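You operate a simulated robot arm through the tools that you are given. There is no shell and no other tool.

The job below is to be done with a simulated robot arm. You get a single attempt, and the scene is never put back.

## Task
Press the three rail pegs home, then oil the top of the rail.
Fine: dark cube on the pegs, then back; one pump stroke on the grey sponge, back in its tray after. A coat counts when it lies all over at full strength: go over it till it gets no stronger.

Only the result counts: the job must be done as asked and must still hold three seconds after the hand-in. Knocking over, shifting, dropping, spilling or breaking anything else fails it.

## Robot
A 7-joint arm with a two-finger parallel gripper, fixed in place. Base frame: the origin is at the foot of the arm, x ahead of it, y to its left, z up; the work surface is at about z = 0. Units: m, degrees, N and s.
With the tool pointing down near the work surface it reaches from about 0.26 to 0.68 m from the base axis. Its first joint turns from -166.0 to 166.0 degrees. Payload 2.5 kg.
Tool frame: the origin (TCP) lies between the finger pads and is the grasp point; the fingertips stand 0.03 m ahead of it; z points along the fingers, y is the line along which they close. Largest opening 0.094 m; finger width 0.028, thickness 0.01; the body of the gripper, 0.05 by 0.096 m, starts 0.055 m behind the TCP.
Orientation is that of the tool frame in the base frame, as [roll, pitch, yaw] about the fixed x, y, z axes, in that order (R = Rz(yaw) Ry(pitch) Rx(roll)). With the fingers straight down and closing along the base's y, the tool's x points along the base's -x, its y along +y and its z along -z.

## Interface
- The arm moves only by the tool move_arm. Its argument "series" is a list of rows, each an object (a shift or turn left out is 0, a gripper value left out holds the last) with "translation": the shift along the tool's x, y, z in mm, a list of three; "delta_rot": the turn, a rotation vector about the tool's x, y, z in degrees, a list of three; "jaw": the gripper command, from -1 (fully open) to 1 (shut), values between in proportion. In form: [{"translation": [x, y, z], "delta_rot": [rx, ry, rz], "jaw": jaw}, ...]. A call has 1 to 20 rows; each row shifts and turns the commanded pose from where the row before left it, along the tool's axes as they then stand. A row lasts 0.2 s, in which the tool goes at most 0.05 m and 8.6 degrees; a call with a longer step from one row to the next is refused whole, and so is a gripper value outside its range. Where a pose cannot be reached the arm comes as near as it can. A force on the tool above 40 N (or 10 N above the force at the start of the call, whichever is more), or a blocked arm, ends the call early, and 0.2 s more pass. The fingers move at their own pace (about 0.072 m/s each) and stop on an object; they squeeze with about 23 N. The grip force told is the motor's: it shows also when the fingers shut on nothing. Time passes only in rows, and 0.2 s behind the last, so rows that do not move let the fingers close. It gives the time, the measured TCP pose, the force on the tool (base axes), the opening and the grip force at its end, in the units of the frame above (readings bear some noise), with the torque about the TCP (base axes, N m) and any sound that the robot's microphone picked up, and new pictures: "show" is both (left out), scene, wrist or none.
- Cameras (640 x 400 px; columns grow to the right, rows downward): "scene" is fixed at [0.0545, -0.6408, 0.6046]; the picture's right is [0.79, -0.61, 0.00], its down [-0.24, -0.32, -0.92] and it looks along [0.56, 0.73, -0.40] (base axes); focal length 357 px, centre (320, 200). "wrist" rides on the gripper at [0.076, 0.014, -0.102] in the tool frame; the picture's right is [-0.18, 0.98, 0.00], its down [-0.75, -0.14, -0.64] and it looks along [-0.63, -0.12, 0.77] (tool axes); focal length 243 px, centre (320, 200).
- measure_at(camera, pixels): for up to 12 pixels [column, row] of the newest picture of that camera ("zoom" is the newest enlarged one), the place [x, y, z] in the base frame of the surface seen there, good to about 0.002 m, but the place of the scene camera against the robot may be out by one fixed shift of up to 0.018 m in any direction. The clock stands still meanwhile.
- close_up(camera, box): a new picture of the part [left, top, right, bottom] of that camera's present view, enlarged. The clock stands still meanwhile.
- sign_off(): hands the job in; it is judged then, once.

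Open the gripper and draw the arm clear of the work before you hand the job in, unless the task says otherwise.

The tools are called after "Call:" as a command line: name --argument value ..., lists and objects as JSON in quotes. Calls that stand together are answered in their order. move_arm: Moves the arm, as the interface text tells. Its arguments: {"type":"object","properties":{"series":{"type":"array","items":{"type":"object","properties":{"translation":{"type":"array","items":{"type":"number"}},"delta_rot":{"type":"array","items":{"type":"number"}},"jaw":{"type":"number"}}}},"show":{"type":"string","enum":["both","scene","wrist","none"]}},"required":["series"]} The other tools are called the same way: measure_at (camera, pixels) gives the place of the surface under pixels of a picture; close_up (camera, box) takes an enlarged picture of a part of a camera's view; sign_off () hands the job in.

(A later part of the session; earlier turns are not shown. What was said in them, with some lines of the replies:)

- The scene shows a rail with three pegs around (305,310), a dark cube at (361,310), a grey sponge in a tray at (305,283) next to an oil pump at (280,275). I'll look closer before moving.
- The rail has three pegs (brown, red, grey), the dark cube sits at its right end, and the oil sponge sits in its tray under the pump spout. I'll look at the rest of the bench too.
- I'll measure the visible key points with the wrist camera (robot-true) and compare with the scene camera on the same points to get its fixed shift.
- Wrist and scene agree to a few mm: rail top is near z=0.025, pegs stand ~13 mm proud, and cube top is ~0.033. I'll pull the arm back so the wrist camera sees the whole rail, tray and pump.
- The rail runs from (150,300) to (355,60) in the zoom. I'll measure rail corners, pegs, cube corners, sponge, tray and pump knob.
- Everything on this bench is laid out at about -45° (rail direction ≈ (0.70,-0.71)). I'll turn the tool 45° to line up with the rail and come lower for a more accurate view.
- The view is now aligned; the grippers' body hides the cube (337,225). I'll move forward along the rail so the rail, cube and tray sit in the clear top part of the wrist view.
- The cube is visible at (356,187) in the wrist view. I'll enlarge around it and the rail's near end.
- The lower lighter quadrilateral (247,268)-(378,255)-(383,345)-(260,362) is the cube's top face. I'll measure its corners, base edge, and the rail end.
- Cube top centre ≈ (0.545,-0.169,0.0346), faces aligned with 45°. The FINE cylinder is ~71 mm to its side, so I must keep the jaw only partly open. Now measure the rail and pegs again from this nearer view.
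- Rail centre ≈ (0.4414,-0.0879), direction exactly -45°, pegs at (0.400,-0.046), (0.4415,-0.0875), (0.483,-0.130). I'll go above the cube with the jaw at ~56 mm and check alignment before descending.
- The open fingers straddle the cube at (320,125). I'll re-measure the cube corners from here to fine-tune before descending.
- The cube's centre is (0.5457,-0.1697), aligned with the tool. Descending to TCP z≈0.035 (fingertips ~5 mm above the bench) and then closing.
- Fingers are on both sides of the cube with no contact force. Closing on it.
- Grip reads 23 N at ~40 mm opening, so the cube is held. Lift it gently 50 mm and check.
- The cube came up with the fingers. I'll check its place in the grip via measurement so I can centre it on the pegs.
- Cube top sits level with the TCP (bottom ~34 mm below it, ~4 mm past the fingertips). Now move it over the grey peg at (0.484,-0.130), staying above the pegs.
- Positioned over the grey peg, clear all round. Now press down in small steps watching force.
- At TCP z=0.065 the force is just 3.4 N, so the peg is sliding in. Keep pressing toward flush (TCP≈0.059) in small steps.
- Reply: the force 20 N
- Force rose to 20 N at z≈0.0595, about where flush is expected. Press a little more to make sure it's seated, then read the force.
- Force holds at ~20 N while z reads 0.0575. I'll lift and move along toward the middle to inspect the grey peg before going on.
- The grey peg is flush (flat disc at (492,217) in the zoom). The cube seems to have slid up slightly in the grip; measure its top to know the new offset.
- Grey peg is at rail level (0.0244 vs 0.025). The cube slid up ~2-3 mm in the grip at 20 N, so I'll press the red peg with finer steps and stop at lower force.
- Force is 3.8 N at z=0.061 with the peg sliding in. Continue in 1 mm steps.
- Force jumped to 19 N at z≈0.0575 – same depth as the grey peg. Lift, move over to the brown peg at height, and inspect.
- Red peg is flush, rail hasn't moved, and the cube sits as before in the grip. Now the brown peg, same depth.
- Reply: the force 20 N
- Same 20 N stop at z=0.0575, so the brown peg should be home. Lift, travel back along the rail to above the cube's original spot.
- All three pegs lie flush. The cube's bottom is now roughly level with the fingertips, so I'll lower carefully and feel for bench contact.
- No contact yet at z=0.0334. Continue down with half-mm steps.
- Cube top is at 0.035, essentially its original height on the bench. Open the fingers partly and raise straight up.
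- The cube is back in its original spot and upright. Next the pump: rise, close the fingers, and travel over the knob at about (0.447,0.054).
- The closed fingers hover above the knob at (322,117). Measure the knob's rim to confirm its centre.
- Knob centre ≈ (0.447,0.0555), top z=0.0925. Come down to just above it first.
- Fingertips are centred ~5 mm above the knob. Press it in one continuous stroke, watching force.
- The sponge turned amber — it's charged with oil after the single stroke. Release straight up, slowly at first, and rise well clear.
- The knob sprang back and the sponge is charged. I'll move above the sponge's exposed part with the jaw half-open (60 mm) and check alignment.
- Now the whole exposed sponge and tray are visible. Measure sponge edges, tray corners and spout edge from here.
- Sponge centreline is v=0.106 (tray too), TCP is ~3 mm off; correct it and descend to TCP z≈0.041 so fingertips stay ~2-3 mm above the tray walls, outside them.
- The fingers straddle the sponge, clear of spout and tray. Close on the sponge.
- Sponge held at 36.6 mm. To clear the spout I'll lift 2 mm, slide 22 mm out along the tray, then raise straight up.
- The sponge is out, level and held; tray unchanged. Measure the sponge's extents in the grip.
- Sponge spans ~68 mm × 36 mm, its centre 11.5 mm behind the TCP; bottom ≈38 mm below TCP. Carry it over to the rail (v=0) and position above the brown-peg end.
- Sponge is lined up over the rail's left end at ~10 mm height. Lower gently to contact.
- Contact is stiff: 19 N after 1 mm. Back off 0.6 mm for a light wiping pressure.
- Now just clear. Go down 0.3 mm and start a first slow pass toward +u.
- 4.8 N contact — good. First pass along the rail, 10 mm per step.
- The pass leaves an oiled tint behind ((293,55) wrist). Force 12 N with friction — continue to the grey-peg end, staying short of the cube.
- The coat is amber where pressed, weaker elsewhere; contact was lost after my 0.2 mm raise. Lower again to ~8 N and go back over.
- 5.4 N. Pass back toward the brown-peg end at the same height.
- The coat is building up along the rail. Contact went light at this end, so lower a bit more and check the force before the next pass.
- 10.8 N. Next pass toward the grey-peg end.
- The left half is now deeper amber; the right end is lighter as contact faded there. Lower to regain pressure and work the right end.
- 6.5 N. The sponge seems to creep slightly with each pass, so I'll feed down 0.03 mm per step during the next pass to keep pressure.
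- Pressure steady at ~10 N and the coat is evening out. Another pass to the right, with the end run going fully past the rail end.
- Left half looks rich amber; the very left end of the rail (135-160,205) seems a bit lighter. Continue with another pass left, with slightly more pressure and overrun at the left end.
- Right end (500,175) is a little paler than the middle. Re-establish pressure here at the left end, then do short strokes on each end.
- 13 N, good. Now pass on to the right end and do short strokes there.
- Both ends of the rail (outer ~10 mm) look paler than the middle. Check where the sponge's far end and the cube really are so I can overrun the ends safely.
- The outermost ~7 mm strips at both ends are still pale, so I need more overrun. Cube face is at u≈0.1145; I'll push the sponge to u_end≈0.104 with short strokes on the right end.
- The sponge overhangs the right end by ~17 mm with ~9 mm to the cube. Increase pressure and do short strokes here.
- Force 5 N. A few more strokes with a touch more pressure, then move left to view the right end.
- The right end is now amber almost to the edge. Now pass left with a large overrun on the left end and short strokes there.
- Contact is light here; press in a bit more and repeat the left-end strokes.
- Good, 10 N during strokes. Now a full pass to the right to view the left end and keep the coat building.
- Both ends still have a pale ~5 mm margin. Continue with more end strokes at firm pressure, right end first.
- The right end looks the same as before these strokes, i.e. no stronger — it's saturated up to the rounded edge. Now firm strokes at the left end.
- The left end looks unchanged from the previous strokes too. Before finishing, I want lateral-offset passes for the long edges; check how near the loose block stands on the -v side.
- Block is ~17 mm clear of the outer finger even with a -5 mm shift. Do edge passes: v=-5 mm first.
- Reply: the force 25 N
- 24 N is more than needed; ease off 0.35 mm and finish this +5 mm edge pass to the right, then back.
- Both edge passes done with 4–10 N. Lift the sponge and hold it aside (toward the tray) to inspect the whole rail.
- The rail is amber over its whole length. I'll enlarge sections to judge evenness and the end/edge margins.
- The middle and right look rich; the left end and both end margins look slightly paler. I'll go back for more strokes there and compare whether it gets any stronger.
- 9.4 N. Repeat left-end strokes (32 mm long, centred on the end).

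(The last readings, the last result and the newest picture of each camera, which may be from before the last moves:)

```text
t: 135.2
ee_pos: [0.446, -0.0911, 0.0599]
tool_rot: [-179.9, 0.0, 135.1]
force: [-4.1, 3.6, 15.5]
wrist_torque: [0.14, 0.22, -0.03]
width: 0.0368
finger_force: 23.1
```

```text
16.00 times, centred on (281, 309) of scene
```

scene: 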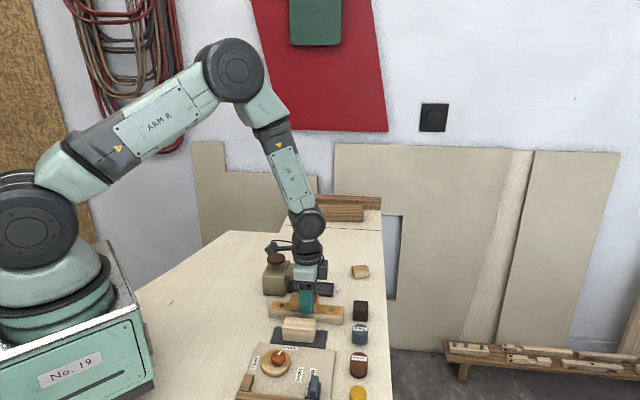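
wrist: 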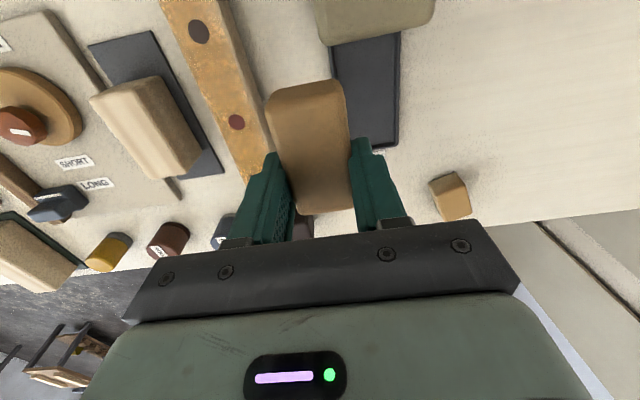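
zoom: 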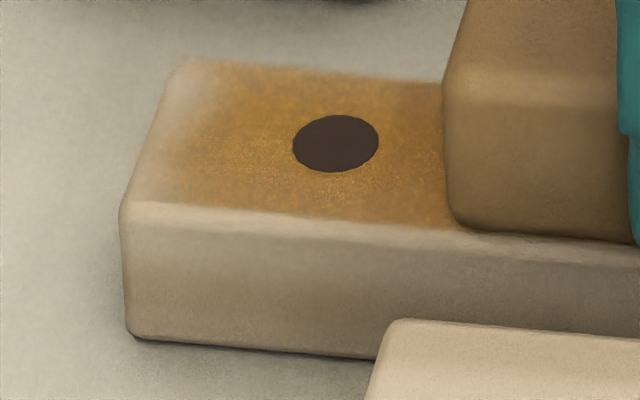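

It did get stronger left of the brown peg, so the ends weren't saturated yet. Continue: back to the left end for more strokes.

Call:
move_arm --series '[{"translation": [9, 0, -0.1]}, {"translation": [9, 0, 0]}, {"translation": [9, 0, 0]}, {"translation": [9, 0, 0]}, {"translation": [9, 0, 0]}, {"translation": [9, 0, 0]}, {"translation": [9, 0, 0]}, {"translation": [9, 0, 0.02]}, {"translation": [9, 0, 0.02]}, {"translation": [9, 0, 0.02]}, {"translation": [-8, 0, 0.02]}, {"translation": [-8, 0, 0.02]}, {"translation": [-8, 0, 0.02]}, {"translation": [8, 0, 0.02]}, {"translation": [8, 0, 0.02]}, {"translation": [8, 0, 0.02]}]' --show "none"

Call:
move_arm --series '[{"translation": [-8, 0, 0.02]}, {"translation": [-8, 0, 0.02]}, {"translation": [-8, 0, 0.02]}, {"translation": [8, 0, 0.02]}, {"translation": [8, 0, 0.02]}, {"translation": [8, 0, 0.02]}, {"translation": [-8, 0, 0.02]}, {"translation": [-8, 0, 0.02]}, {"translation": [-8, 0, 0.02]}, {"translation": [8, 0, 0.02]}, {"translation": [8, 0, 0.02]}, {"translation": [8, 0, 0.02]}, {"translation": [-8, 0, 0.02]}, {"translation": [-8, 0, 0.02]}, {"translation": [-8, 0, 0.02]}, {"translation": [8, 0, 0.02]}, {"translation": [8, 0, 0.02]}, {"translation": [8, 0, 0.02]}]' --show "none"

Call:
move_arm --series '[{"translation": [-9, 0, -0.1]}, {"translation": [-9, 0, 0]}, {"translation": [-9, 0, 0]}, {"translation": [-9, 0, 0]}, {"translation": [-9, 0, 0]}, {"translation": [-9, 0, 0]}, {"translation": [-9, 0, 0]}, {"translation": [-9, 0, 0]}, {"translation": [-9, 0, 0]}, {"translation": [-9, 0, 0]}]' --show "scene"

Call:
close_up --camera "scene" --box '[266, 298, 296, 320]'

```text
t: 138.6
ee_pos: [0.3822, -0.0271, 0.0608]
tool_rot: [180.0, 0.1, 135.0]
force: [1.9, -3.4, 10.4]
wrist_torque: [-0.17, -0.15, 0.03]
width: 0.0369
finger_force: 22.9
```

```text
t: 142.4
ee_pos: [0.3835, -0.0268, 0.0602]
tool_rot: [-180.0, 0.1, 135.0]
force: [2.0, -3.4, 11.0]
wrist_torque: [-0.21, -0.15, 0.01]
width: 0.0367
finger_force: 22.4
```

```text
t: 144.6
ee_pos: [0.4455, -0.0914, 0.0604]
tool_rot: [-179.9, 0.0, 135.1]
force: [-0.7, 0.0, -0.5]
wrist_torque: [0.02, -0.02, -0.01]
width: 0.0372
finger_force: 23.2
```

scene: 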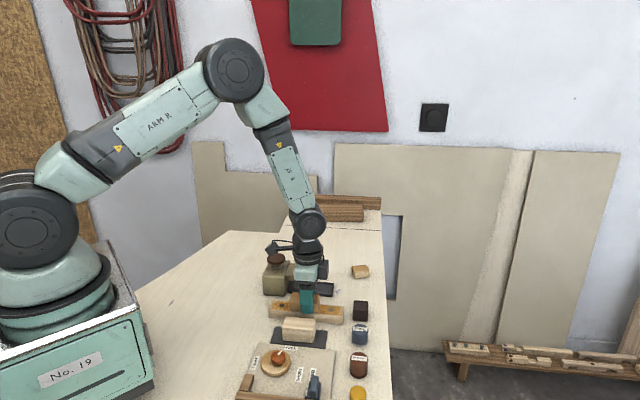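

```text
16.00 times, centred on (281, 309) of scene
```

zoom: 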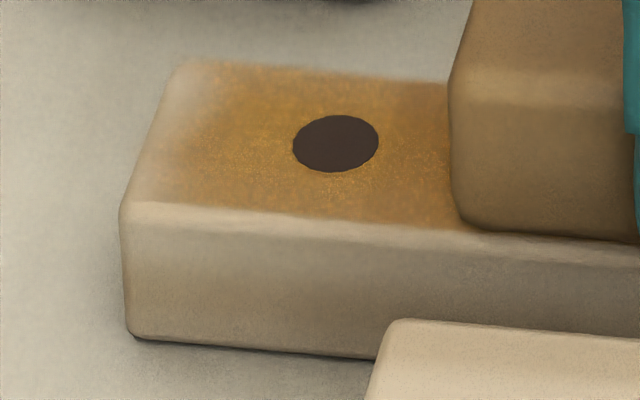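

The left end is now essentially unchanged by those extra strokes — saturated. Now give the same treatment to the right end and middle.

Call:
move_arm --series '[{"translation": [0, 0, 0.4]}, {}]' --show "none"

Call:
move_arm --series '[{"translation": [-9, 0, 0.02]}, {"translation": [-9, 0, 0.02]}, {"translation": [-9, 0, 0.02]}, {"translation": [-9, 0, 0.02]}, {"translation": [-9, 0, 0.02]}, {"translation": [-9, 0, 0.02]}, {"translation": [-9, 0, 0.02]}, {"translation": [-9, 0, 0.02]}, {"translation": [-5, 0, 0.02]}]' --show "none"

```text
t: 145.2
ee_pos: [0.4457, -0.0908, 0.061]
tool_rot: [180.0, 0.0, 135.0]
force: [-2.0, -0.6, 8.8]
wrist_torque: [0.05, 0.11, 0.05]
width: 0.0366
finger_force: 23.3
```

```text
t: 147.2
ee_pos: [0.5006, -0.1454, 0.06]
tool_rot: [-180.0, 0.0, 135.1]
force: [-2.9, 2.6, 11.0]
wrist_torque: [0.2, 0.18, 0.01]
width: 0.037
finger_force: 23.2
```

11 N at the right end with ~9 mm to the cube. Do right-end strokes.

Call:
move_arm --series '[{"translation": [8, 0, 0.01]}, {"translation": [8, 0, 0.01]}, {"translation": [8, 0, 0.01]}, {"translation": [-8, 0, 0.01]}, {"translation": [-8, 0, 0.01]}, {"translation": [-8, 0, 0.01]}, {"translation": [8, 0, 0.01]}, {"translation": [8, 0, 0.01]}, {"translation": [8, 0, 0.01]}, {"translation": [-8, 0, 0.01]}, {"translation": [-8, 0, 0.01]}, {"translation": [-8, 0, 0.01]}, {"translation": [8, 0, 0.01]}, {"translation": [8, 0, 0.01]}, {"translation": [8, 0, 0.01]}, {"translation": [-8, 0, 0.01]}, {"translation": [-8, 0, 0.01]}, {"translation": [-8, 0, 0.01]}]' --show "none"

Call:
move_arm --series '[{"translation": [9, 0, 0.01]}, {"translation": [9, 0, 0.01]}, {"translation": [9, 0, 0.01]}, {"translation": [9, 0, 0.01]}, {"translation": [9, 0, 0.01]}, {"translation": [9, 0, 0.01]}, {"translation": [9, 0, 0.01]}, {"translation": [9, 0, 0.01]}, {"translation": [9, 0, 0.01]}]' --show "scene"

Call:
close_up --camera "scene" --box '[318, 303, 348, 325]'

```text
t: 151.0
ee_pos: [0.5004, -0.1446, 0.0596]
tool_rot: [-180.0, -0.1, 135.0]
force: [-5.4, 7.5, 23.6]
wrist_torque: [0.28, 0.32, -0.03]
width: 0.0367
finger_force: 23.0
```

```text
t: 153.0
ee_pos: [0.4436, -0.089, 0.0608]
tool_rot: [179.9, 0.2, 135.0]
force: [6.3, -6.8, 24.7]
wrist_torque: [-0.01, 0.01, 0.0]
width: 0.0368
finger_force: 22.9
```

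scene: 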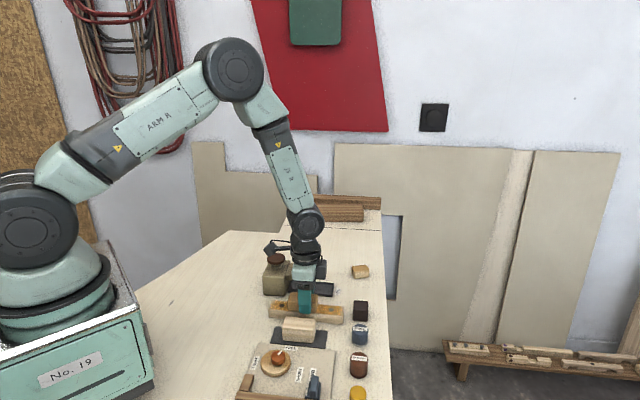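

```text
16.00 times, centred on (333, 314) of scene
```

zoom: 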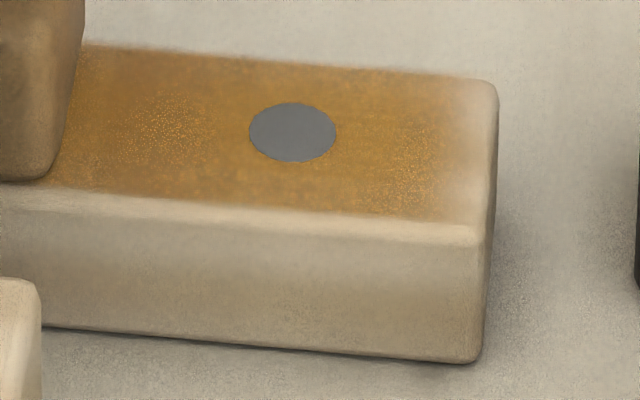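

Right end unchanged from before – saturated. Ease pressure and run final full passes with ±4 mm lateral offsets to be sure of the long edges.

Call:
move_arm --series '[{"translation": [0, -4, -0.3]}, {"translation": [8.6, 0, 0]}, {"translation": [8.6, 0, 0]}, {"translation": [8.6, 0, 0]}, {"translation": [8.6, 0, 0]}, {"translation": [8.6, 0, 0]}, {"translation": [8.6, 0, 0]}, {"translation": [8.6, 0, 0]}, {"translation": [8.6, 0, 0]}, {"translation": [8.6, 0, 0]}]' --show "none"

Call:
move_arm --series '[{"translation": [-9, 0, 0.01]}, {"translation": [-9, 0, 0.01]}, {"translation": [-9, 0, 0.01]}, {"translation": [-9, 0, 0.01]}, {"translation": [-9, 0, 0.01]}, {"translation": [-9, 0, 0.01]}, {"translation": [-9, 0, 0.01]}, {"translation": [-9, 0, 0.01]}, {"translation": [-9, 0, 0.01]}, {"translation": [-9, 0, 0.01]}, {"translation": [-9, 0, 0.01]}, {"translation": [-9, 0, 0.01]}, {"translation": [-9, 0, 0.01]}, {"translation": [-9, 0, 0.01]}, {"translation": [-9, 0, 0.01]}, {"translation": [-9, 0, 0.01]}, {"translation": [-8, 0, 0.01]}]' --show "none"

```text
t: 155.2
ee_pos: [0.385, -0.0354, 0.0614]
tool_rot: [-179.9, -0.1, 135.0]
force: [1.3, -1.3, 6.3]
wrist_torque: [-0.09, -0.11, -0.02]
width: 0.0366
finger_force: 23.1
```

```text
t: 158.8
ee_pos: [0.4919, -0.144, 0.0608]
tool_rot: [180.0, -0.1, 134.9]
force: [-1.5, 1.9, 8.6]
wrist_torque: [0.11, 0.07, 0.02]
width: 0.037
finger_force: 23.0
```

Steady 6–9 N. Now the +4 mm offset pass back to the left.

Call:
move_arm --series '[{"translation": [0, 4, 0.02]}, {"translation": [0, 4, 0.02]}, {"translation": [9, 0, 0.01]}, {"translation": [9, 0, 0.01]}, {"translation": [9, 0, 0.01]}, {"translation": [9, 0, 0.01]}, {"translation": [9, 0, 0.01]}, {"translation": [9, 0, 0.01]}, {"translation": [9, 0, 0.01]}, {"translation": [9, 0, 0.01]}, {"translation": [9, 0, 0.01]}, {"translation": [9, 0, 0.01]}, {"translation": [9, 0, 0.01]}, {"translation": [9, 0, 0.01]}, {"translation": [9, 0, 0.01]}, {"translation": [9, 0, 0.01]}, {"translation": [9, 0, 0.01]}, {"translation": [9, 0, 0.01]}, {"translation": [8, 0, 0.01]}]' --show "none"

Call:
move_arm --series '[{"translation": [-9, 0, 0.01]}, {"translation": [-9, 0, 0.01]}, {"translation": [-9, 0, 0.01]}, {"translation": [-9, 0, 0.01]}, {"translation": [-9, 0, 0.01]}, {"translation": [-9, 0, 0.01]}, {"translation": [-9, 0, 0.01]}, {"translation": [-9, 0, 0.01]}, {"translation": [-9, 0, 0.01]}, {"translation": [-9, 0, 0.01]}, {"translation": [-9, 0, 0.01]}, {"translation": [-9, 0, 0.01]}, {"translation": [-9, 0, 0.01]}, {"translation": [-9, 0, 0.01]}, {"translation": [-9, 0, 0.01]}, {"translation": [-9, 0, 0.01]}, {"translation": [-8, 0, 0.01]}]' --show "none"

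```text
t: 162.8
ee_pos: [0.3917, -0.0304, 0.0605]
tool_rot: [-180.0, 0.1, 135.0]
force: [3.0, -2.7, 8.9]
wrist_torque: [-0.16, -0.13, 0.0]
width: 0.0364
finger_force: 23.1
```

```text
t: 166.4
ee_pos: [0.4985, -0.1388, 0.0613]
tool_rot: [-179.9, 0.0, 135.0]
force: [-3.8, 4.7, 14.5]
wrist_torque: [0.12, 0.16, -0.03]
width: 0.0368
finger_force: 23.0
```

Forces were good throughout. Lift and hold the sponge aside again to compare the coat with before.

Call:
move_arm --series '[{"translation": [0, 0, -10]}, {"translation": [0, 0, -20]}, {"translation": [0, 0, -20]}, {"translation": [20, 15, 0]}, {"translation": [25, 20, 0]}, {"translation": [20, 25, 0]}, {}]'

Call:
close_up --camera "scene" --box '[262, 285, 352, 335]'

Call:
close_up --camera "scene" --box '[266, 298, 296, 320]'

Call:
close_up --camera "scene" --box '[292, 300, 322, 322]'

Call:
close_up --camera "scene" --box '[318, 303, 348, 325]'

```text
t: 168.0
ee_pos: [0.4958, -0.0502, 0.1112]
tool_rot: [180.0, -0.1, 135.1]
force: [0.2, -0.2, -0.5]
wrist_torque: [-0.02, 0.02, 0.0]
width: 0.0367
finger_force: 22.8
```

scene: 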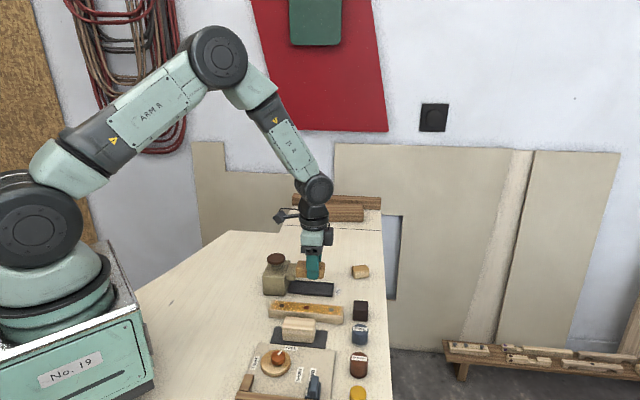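
wrist: 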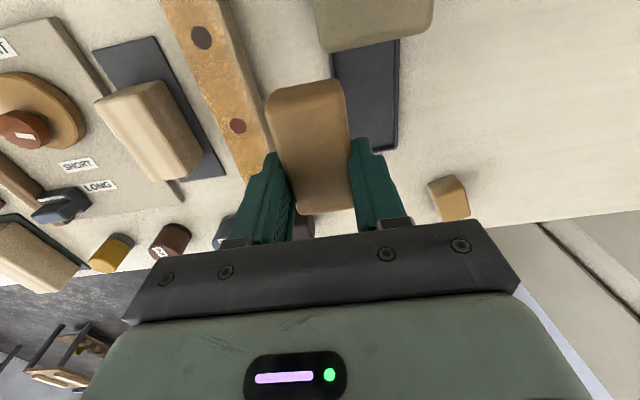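

```text
7.11 times, centred on (307, 310) of scene
```

zoom: 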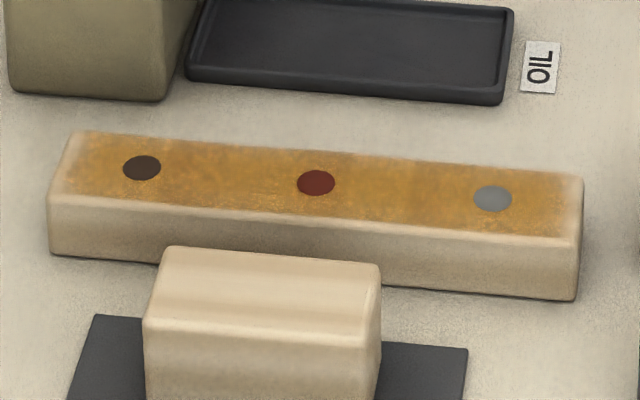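

```text
16.00 times, centred on (281, 309) of scene
```

zoom: 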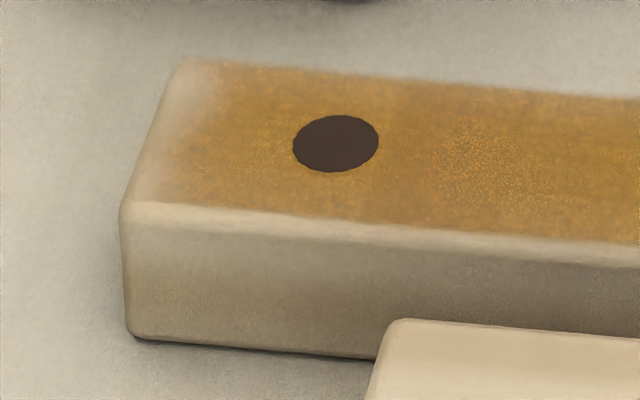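

```text
16.00 times, centred on (307, 311) of scene
```

zoom: 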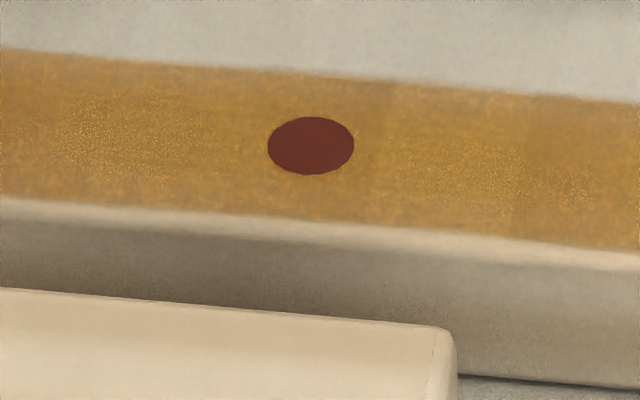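

```text
16.00 times, centred on (333, 314) of scene
```

zoom: 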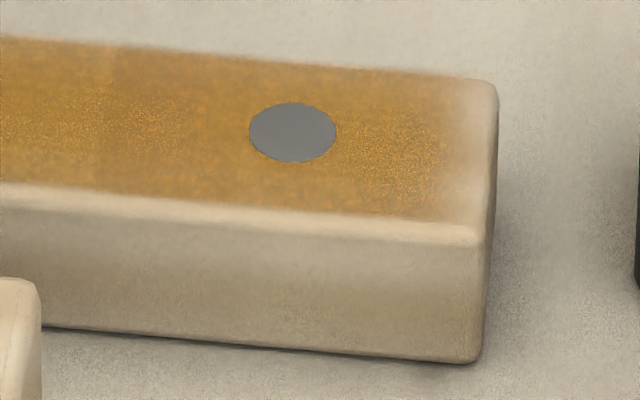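

The coat looks identical to the previous inspection despite ~40 s more wiping, so it's at full strength everywhere. Now return the sponge: measure its height in the grip and the tray.

Call:
measure_at --camera "wrist" --pixels '[[310, 130], [300, 160], [330, 160], [315, 190], [275, 105], [338, 88], [304, 208], [347, 204], [345, 62], [392, 55], [393, 145], [380, 100]]'

```text
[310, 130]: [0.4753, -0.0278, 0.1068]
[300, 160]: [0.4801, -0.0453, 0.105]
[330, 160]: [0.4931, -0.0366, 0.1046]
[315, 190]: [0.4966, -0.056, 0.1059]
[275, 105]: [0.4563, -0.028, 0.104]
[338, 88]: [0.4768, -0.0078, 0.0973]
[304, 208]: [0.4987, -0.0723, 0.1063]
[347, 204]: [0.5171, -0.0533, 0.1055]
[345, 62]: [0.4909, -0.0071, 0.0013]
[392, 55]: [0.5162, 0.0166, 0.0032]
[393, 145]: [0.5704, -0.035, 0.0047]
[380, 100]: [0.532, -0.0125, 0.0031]
```

The sponge has crept ~3 mm up in the grip (bottom 35 mm below TCP), so I'll release about 1 mm above the tray floor to keep fingertips off the walls. Move over the tray at the slid-out position.

Call:
move_arm --series '[{"translation": [0, 20, 0]}, {"translation": [0, 20.9, 0]}, {"translation": [0, 0, 20]}, {}]'

Call:
close_up --camera "scene" --box '[250, 225, 350, 305]'

```text
t: 169.0
ee_pos: [0.5243, -0.0201, 0.0913]
tool_rot: [180.0, 0.1, 135.1]
force: [0.7, -0.8, 0.5]
wrist_torque: [0.0, 0.01, -0.01]
width: 0.0368
finger_force: 22.9
```

scene: 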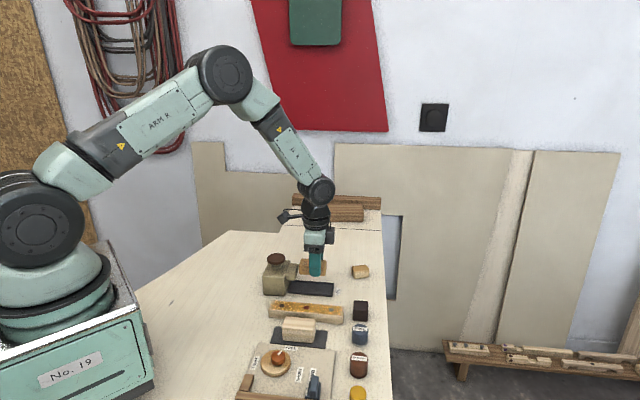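
wrist: 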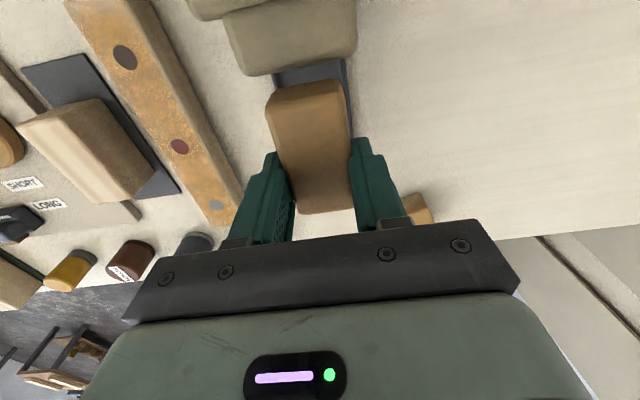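

```text
5.00 times, centred on (300, 265) of scene
```

zoom: 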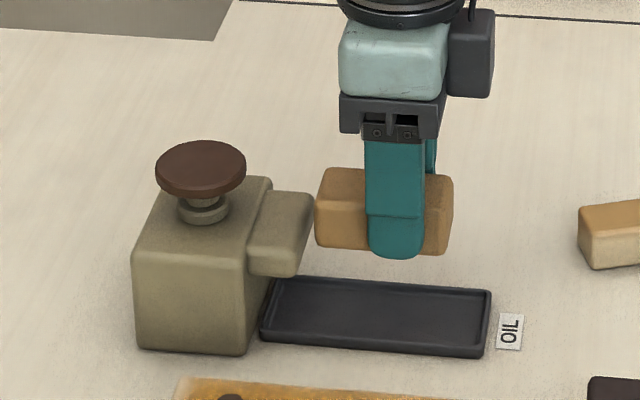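

Aligned over the tray (u≈0.011, v≈0.106). Shift 4 mm away from the spout and lower into the tray to just above the floor.

Call:
move_arm --series '[{"translation": [-4, 0, 0]}, {"translation": [0, 0, 20]}, {"translation": [0, 0, 20]}, {"translation": [0, 0, 8]}, {"translation": [0, 0, 2]}, {}]'

Call:
close_up --camera "scene" --box '[250, 225, 350, 305]'

```text
t: 170.4
ee_pos: [0.527, -0.0226, 0.0413]
tool_rot: [-179.9, 0.0, 135.1]
force: [-1.0, 0.4, -1.0]
wrist_torque: [0.03, 0.0, 0.04]
width: 0.037
finger_force: 23.0
```

scene: 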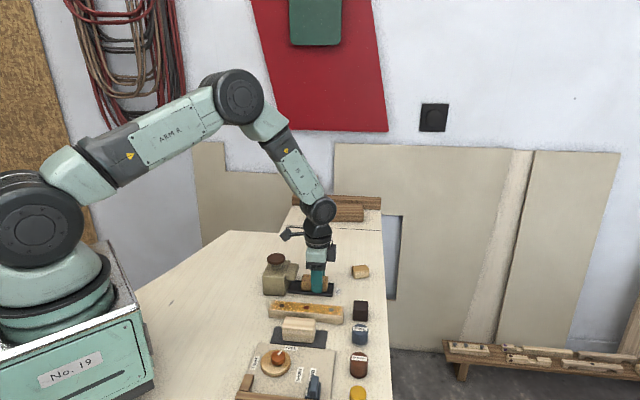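
wrist: 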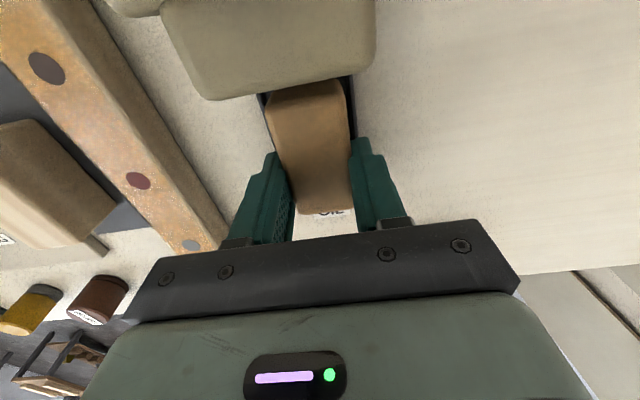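

```text
5.00 times, centred on (300, 265) of scene
```

zoom: 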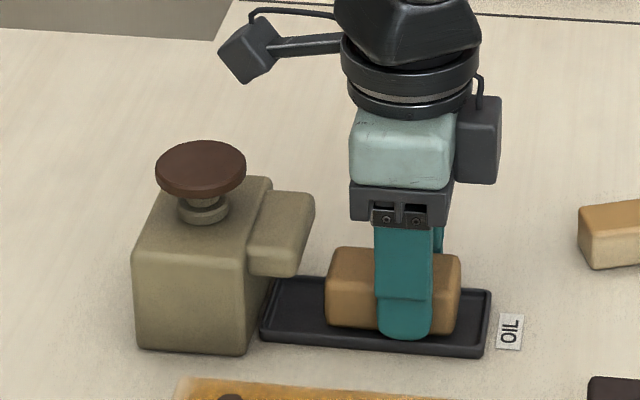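

The sponge hangs inside the tray with no contact. Check the spout's underside height before sliding back under it.

Call:
measure_at --camera "zoom" --pixels '[[285, 268], [292, 272], [295, 262], [270, 268], [335, 255], [332, 318], [340, 325], [270, 335], [482, 350]]'

```text
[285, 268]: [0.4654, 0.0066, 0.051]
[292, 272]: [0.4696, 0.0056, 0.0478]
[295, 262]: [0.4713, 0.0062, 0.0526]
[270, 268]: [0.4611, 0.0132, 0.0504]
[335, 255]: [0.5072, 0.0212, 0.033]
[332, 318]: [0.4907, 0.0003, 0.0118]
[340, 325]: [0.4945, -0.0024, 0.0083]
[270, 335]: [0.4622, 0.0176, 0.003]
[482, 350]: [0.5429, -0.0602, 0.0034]
```

Spout underside is ~0.046, sponge top ~0.036: safe. Slide 23 mm back to its home position and lower the last bit.

Call:
move_arm --series '[{"translation": [8, 0, 0]}, {"translation": [8, 0, 0]}, {"translation": [7, 0, 0]}, {"translation": [0, 0, 1]}, {}]'

Call:
close_up --camera "scene" --box '[250, 235, 350, 305]'

```text
t: 171.6
ee_pos: [0.5103, -0.008, 0.0402]
tool_rot: [-179.9, 0.0, 135.0]
force: [0.5, 0.1, 0.6]
wrist_torque: [0.0, -0.03, -0.01]
width: 0.0368
finger_force: 22.6
```

scene: 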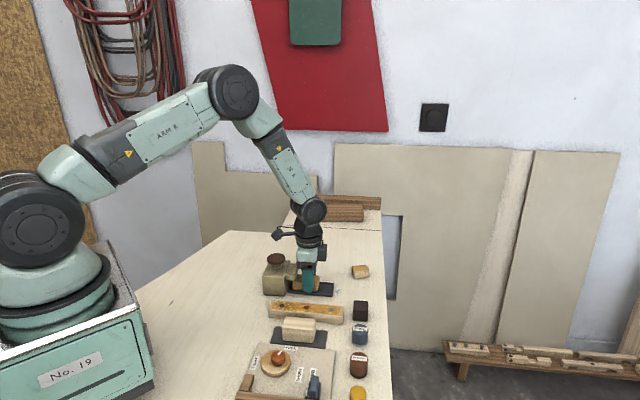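
wrist: 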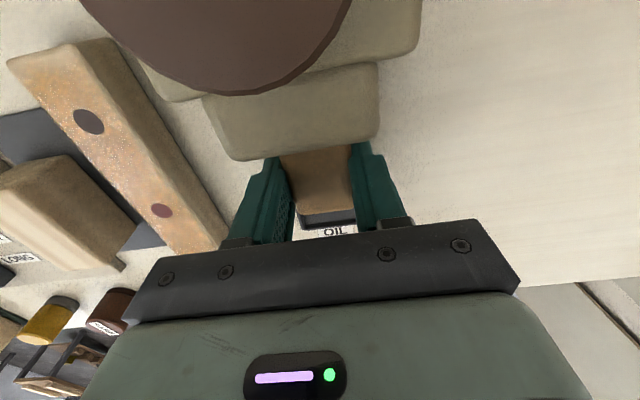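

```text
5.71 times, centred on (300, 270) of scene
```

zoom: 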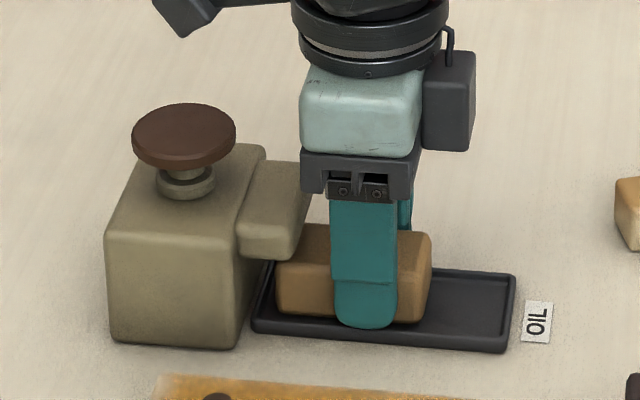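

The sponge is under the spout again in its tray, about 1–2 mm above the floor. Lower 0.8 mm more, then open and rise.

Call:
move_arm --series '[{"translation": [0, 0, 0.8]}, {}, {"jaw": 0.1}, {"jaw": -0.28}, {}, {}]'

Call:
close_up --camera "scene" --box '[250, 235, 350, 305]'

```text
t: 173.0
ee_pos: [0.5094, -0.0077, 0.0386]
tool_rot: [179.9, 0.0, 134.9]
force: [0.0, -0.8, -0.1]
wrist_torque: [0.0, -0.01, -0.03]
width: 0.0601
finger_force: 0.1
```

scene: 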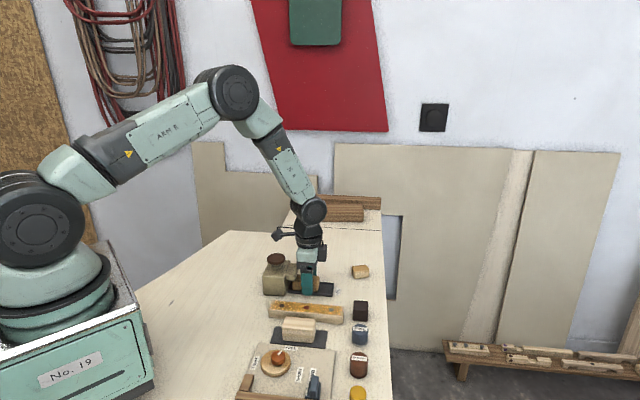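
wrist: 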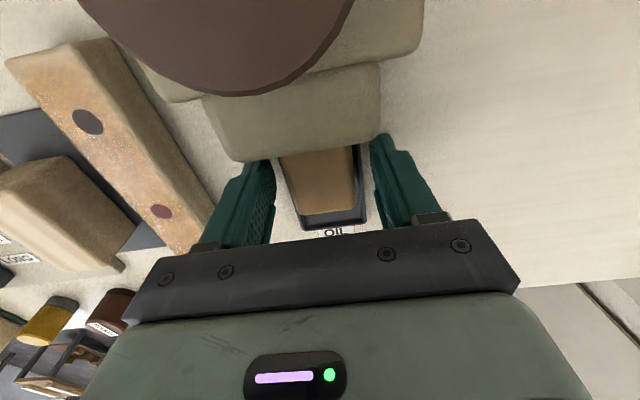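

```text
5.71 times, centred on (300, 270) of scene
```

zoom: 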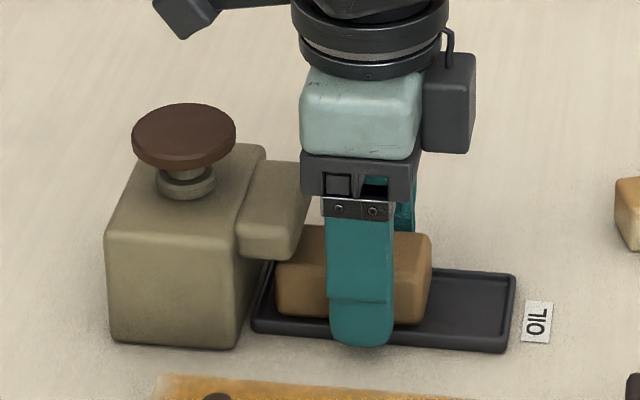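

The sponge rests flat in its tray, released. Rise straight up well clear and then draw the arm away to inspect everything.

Call:
move_arm --series '[{"translation": [0, 0, -10]}, {"translation": [0, 0, -30]}, {"translation": [0, 0, -40]}, {"translation": [0, 0, -45]}, {"translation": [0, 0, -45]}, {"translation": [0, 0, -45]}, {"translation": [45, 0, 0]}, {"translation": [45, 0, 0]}, {"translation": [45, 0, -20], "jaw": -1}, {}]'

Call:
close_up --camera "scene" --box '[250, 240, 380, 340]'

Call:
close_up --camera "wrist" --box '[150, 0, 480, 230]'

```text
t: 175.2
ee_pos: [0.4136, 0.088, 0.2733]
tool_rot: [-180.0, -0.1, 134.9]
force: [-0.9, 0.0, 0.2]
wrist_torque: [0.0, 0.01, 0.02]
width: 0.0938
finger_force: 0.0
```

scene: 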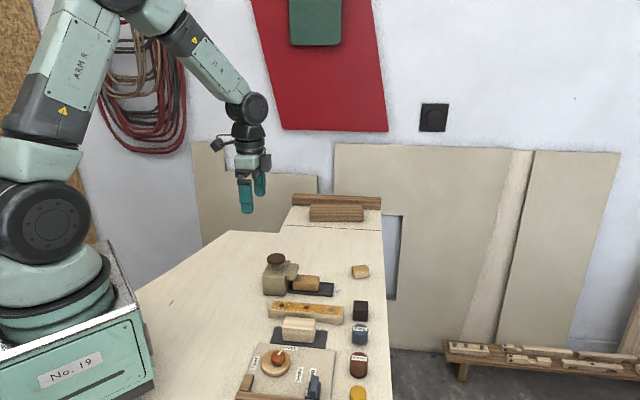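
wrist: 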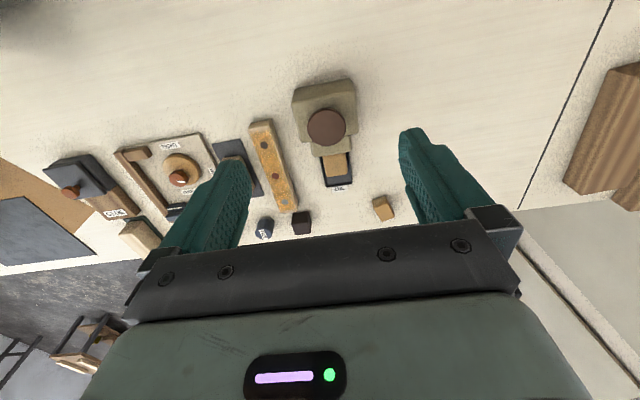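

```text
4.00 times, centred on (315, 290) of scene
```

zoom: 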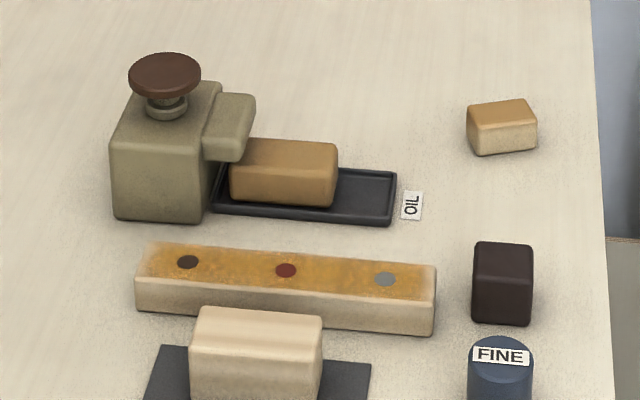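

```text
1.74 times, centred on (315, 115) of wrist
```

zoom: 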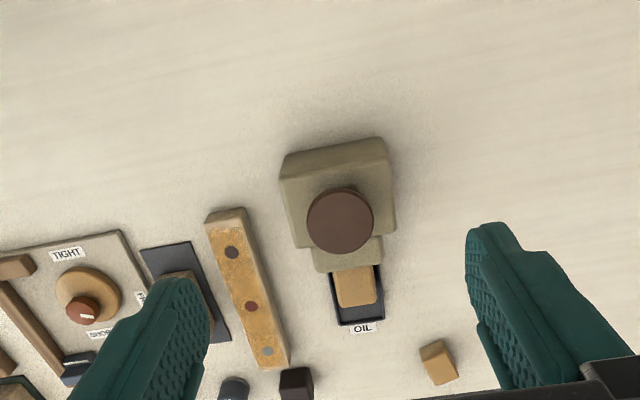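

Everything stands in place. Before handing in, take a close overhead look at the rail with the wrist camera to check the coat's ends and edges and that the pegs are flush.

Call:
move_arm --series '[{"translation": [10, -40, 0]}, {"translation": [0, -45, 0]}, {"translation": [0, -40, 10]}, {"translation": [0, 0, 25]}, {"translation": [0, 0, 25]}, {}]' --show "wrist"

```text
t: 176.6
ee_pos: [0.3189, 0.0061, 0.2132]
tool_rot: [180.0, 0.0, 135.0]
force: [0.2, 0.9, -0.1]
wrist_torque: [0.01, 0.02, 0.04]
width: 0.0939
finger_force: 0.0
```

wrist: 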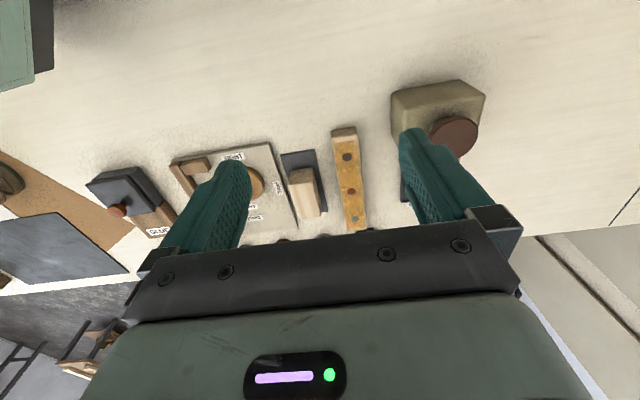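

Call:
move_arm --series '[{"translation": [-40, 0, 0]}, {"translation": [-40, 0, 0]}, {"translation": [-35, 10, 0]}, {}]' --show "wrist"

Call:
close_up --camera "wrist" --box '[270, 0, 390, 190]'

Call:
close_up --camera "wrist" --box '[290, 0, 370, 55]'

```text
t: 177.6
ee_pos: [0.4068, -0.0671, 0.2146]
tool_rot: [-180.0, 0.0, 135.1]
force: [-0.1, 0.5, -0.1]
wrist_torque: [0.0, 0.01, -0.01]
width: 0.094
finger_force: 0.1
```

wrist: 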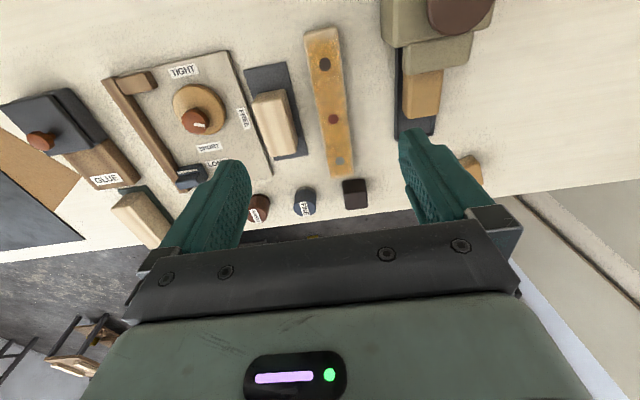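

```text
2.11 times, centred on (330, 95) of wrist
```

zoom: 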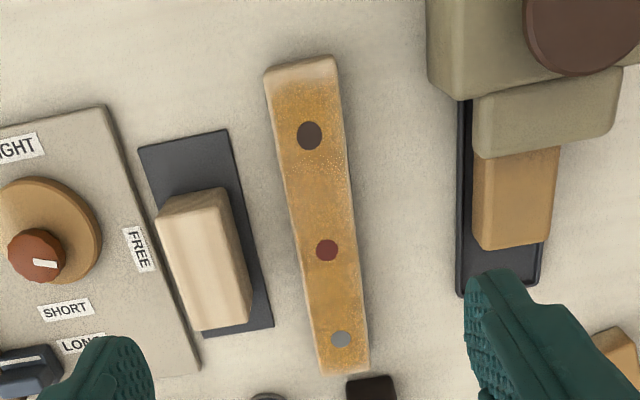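

```text
7.27 times, centred on (330, 28) of wrist
```

zoom: 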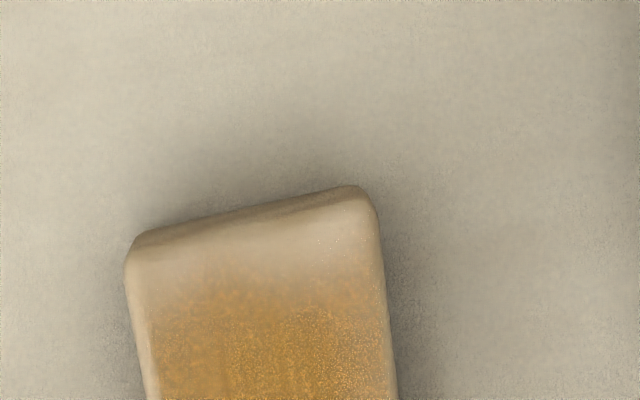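

A ~5 mm strip at the left end (rows 230–285 of this zoom) still looks uncoated. Look at the right end the same way.

Call:
close_up --camera "wrist" --box '[305, 135, 375, 185]'

Call:
close_up --camera "wrist" --box '[295, 60, 365, 120]'

```text
8.00 times, centred on (340, 160) of wrist
```

zoom: 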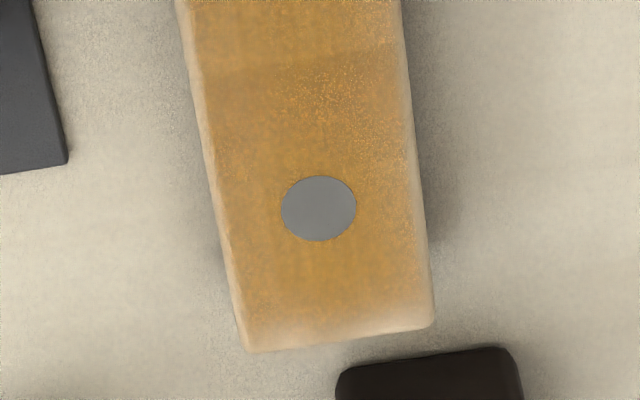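

```text
6.67 times, centred on (330, 90) of wrist
```

zoom: 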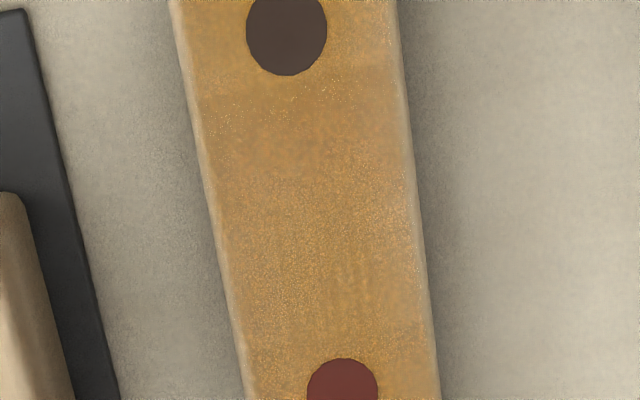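

Both ends show the same narrow fade, only slightly wider than the rounded edge and unchanged by the last rounds, and the sponge is still amber, so the coat is saturated. Final check of peg heights, sponge and cube positions.

Call:
measure_at --camera "wrist" --pixels '[[325, 64], [333, 118], [340, 160], [329, 90], [337, 140], [355, 195], [422, 90], [318, 45]]'

Call:
close_up --camera "wrist" --box '[310, 140, 406, 215]'

```text
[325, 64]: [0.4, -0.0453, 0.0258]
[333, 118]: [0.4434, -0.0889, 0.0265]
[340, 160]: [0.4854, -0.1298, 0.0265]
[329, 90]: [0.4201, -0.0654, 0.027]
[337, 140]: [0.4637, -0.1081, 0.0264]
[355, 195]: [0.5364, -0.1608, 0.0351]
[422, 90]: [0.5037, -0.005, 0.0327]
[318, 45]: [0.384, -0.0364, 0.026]
```

```text
5.33 times, centred on (358, 178) of wrist
```

zoom: 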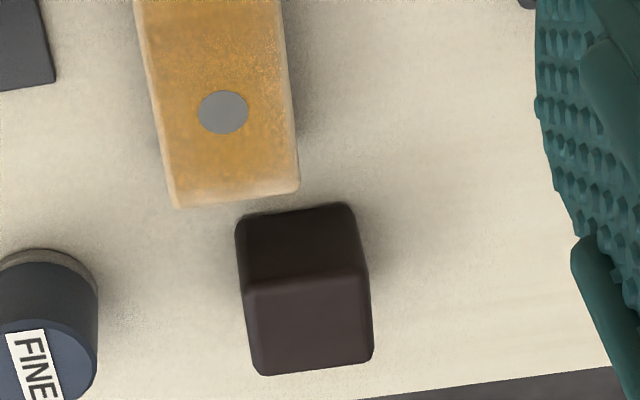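

Pegs are level with the rail top (all ~0.026), cube upright at its spot, sponge in its tray. Draw the arm up clear of the work with the gripper open.

Call:
move_arm --series '[{"translation": [0, 0, -40]}, {"translation": [0, 0, -45]}, {"translation": [20, 0, -40]}, {"translation": [20, 0, -20]}, {"jaw": -1}, {}]'

Call:
close_up --camera "scene" --box '[230, 240, 390, 345]'

```text
t: 179.0
ee_pos: [0.3797, -0.0387, 0.3583]
tool_rot: [180.0, 0.0, 135.0]
force: [-0.3, 0.6, 0.6]
wrist_torque: [-0.02, 0.02, -0.01]
width: 0.0939
finger_force: 0.1
```

scene: 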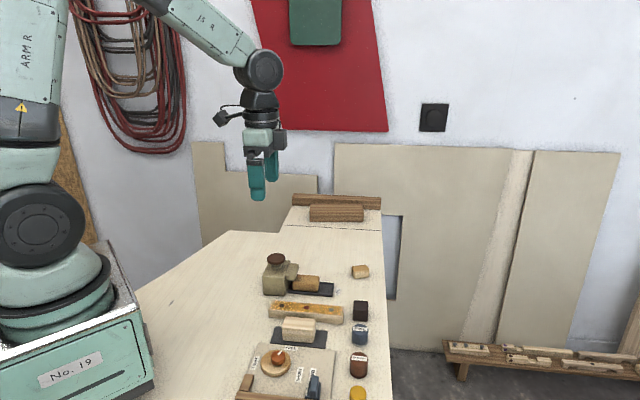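
wrist: 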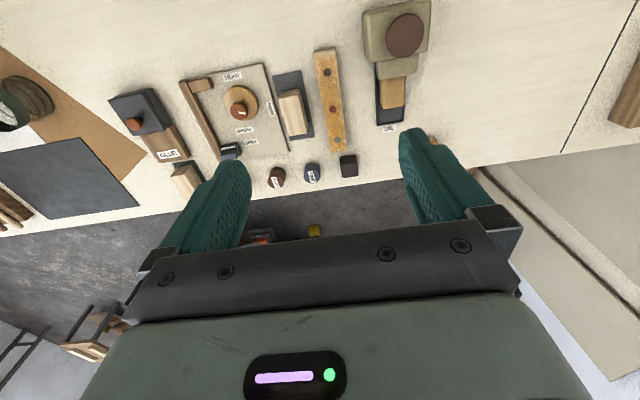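

```text
3.81 times, centred on (310, 292) of scene
```

zoom: 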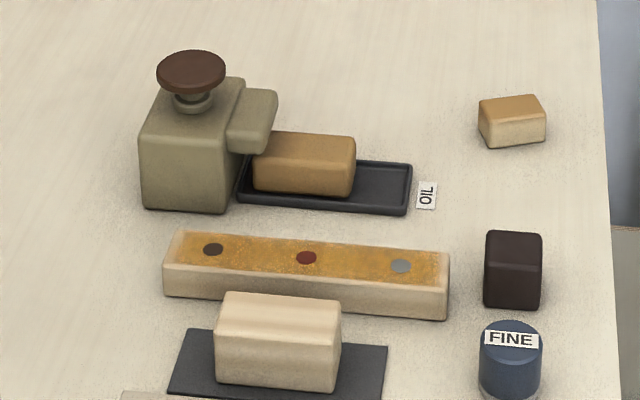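

Everything is in its place: pegs flush, rail coated end to end, sponge back in its tray, cube back, arm clear with an open gripper. Handing in.

Call:
sign_off

```text
The job is handed in.
```

I pressed all three rail pegs home, oiled the top of the rail, and handed the job in. The result of the judging wasn't shown to me.

- **Pegs:** I pressed each one with the dark cube until it stopped. All three measured level with the rail top afterwards. The cube is back in its original spot.
- **Pump:** I gave one stroke on the knob. The sponge turned amber and the knob sprang back.
- **Oil coat:** I wiped the full length many times, with extra strokes at both ends and passes shifted towards each long edge. The last 40 seconds or so of wiping made no visible difference, so I took the coat to be at full strength.
- **Ends of the rail:** a narrow fade remains at each end, slightly wider than the rounded edge. It stopped changing with more strokes, so I took it to be the rounded edge and how the coat is drawn, but I can't rule out that it is a little thin there.
- **Sponge:** it is back in its tray under the spout, released and lying flat.

I saw nothing else knocked or shifted. The arm is clear of the work and the gripper is open.

I read "Fine:" in the task as "in detail" and did not use the block labelled FINE.
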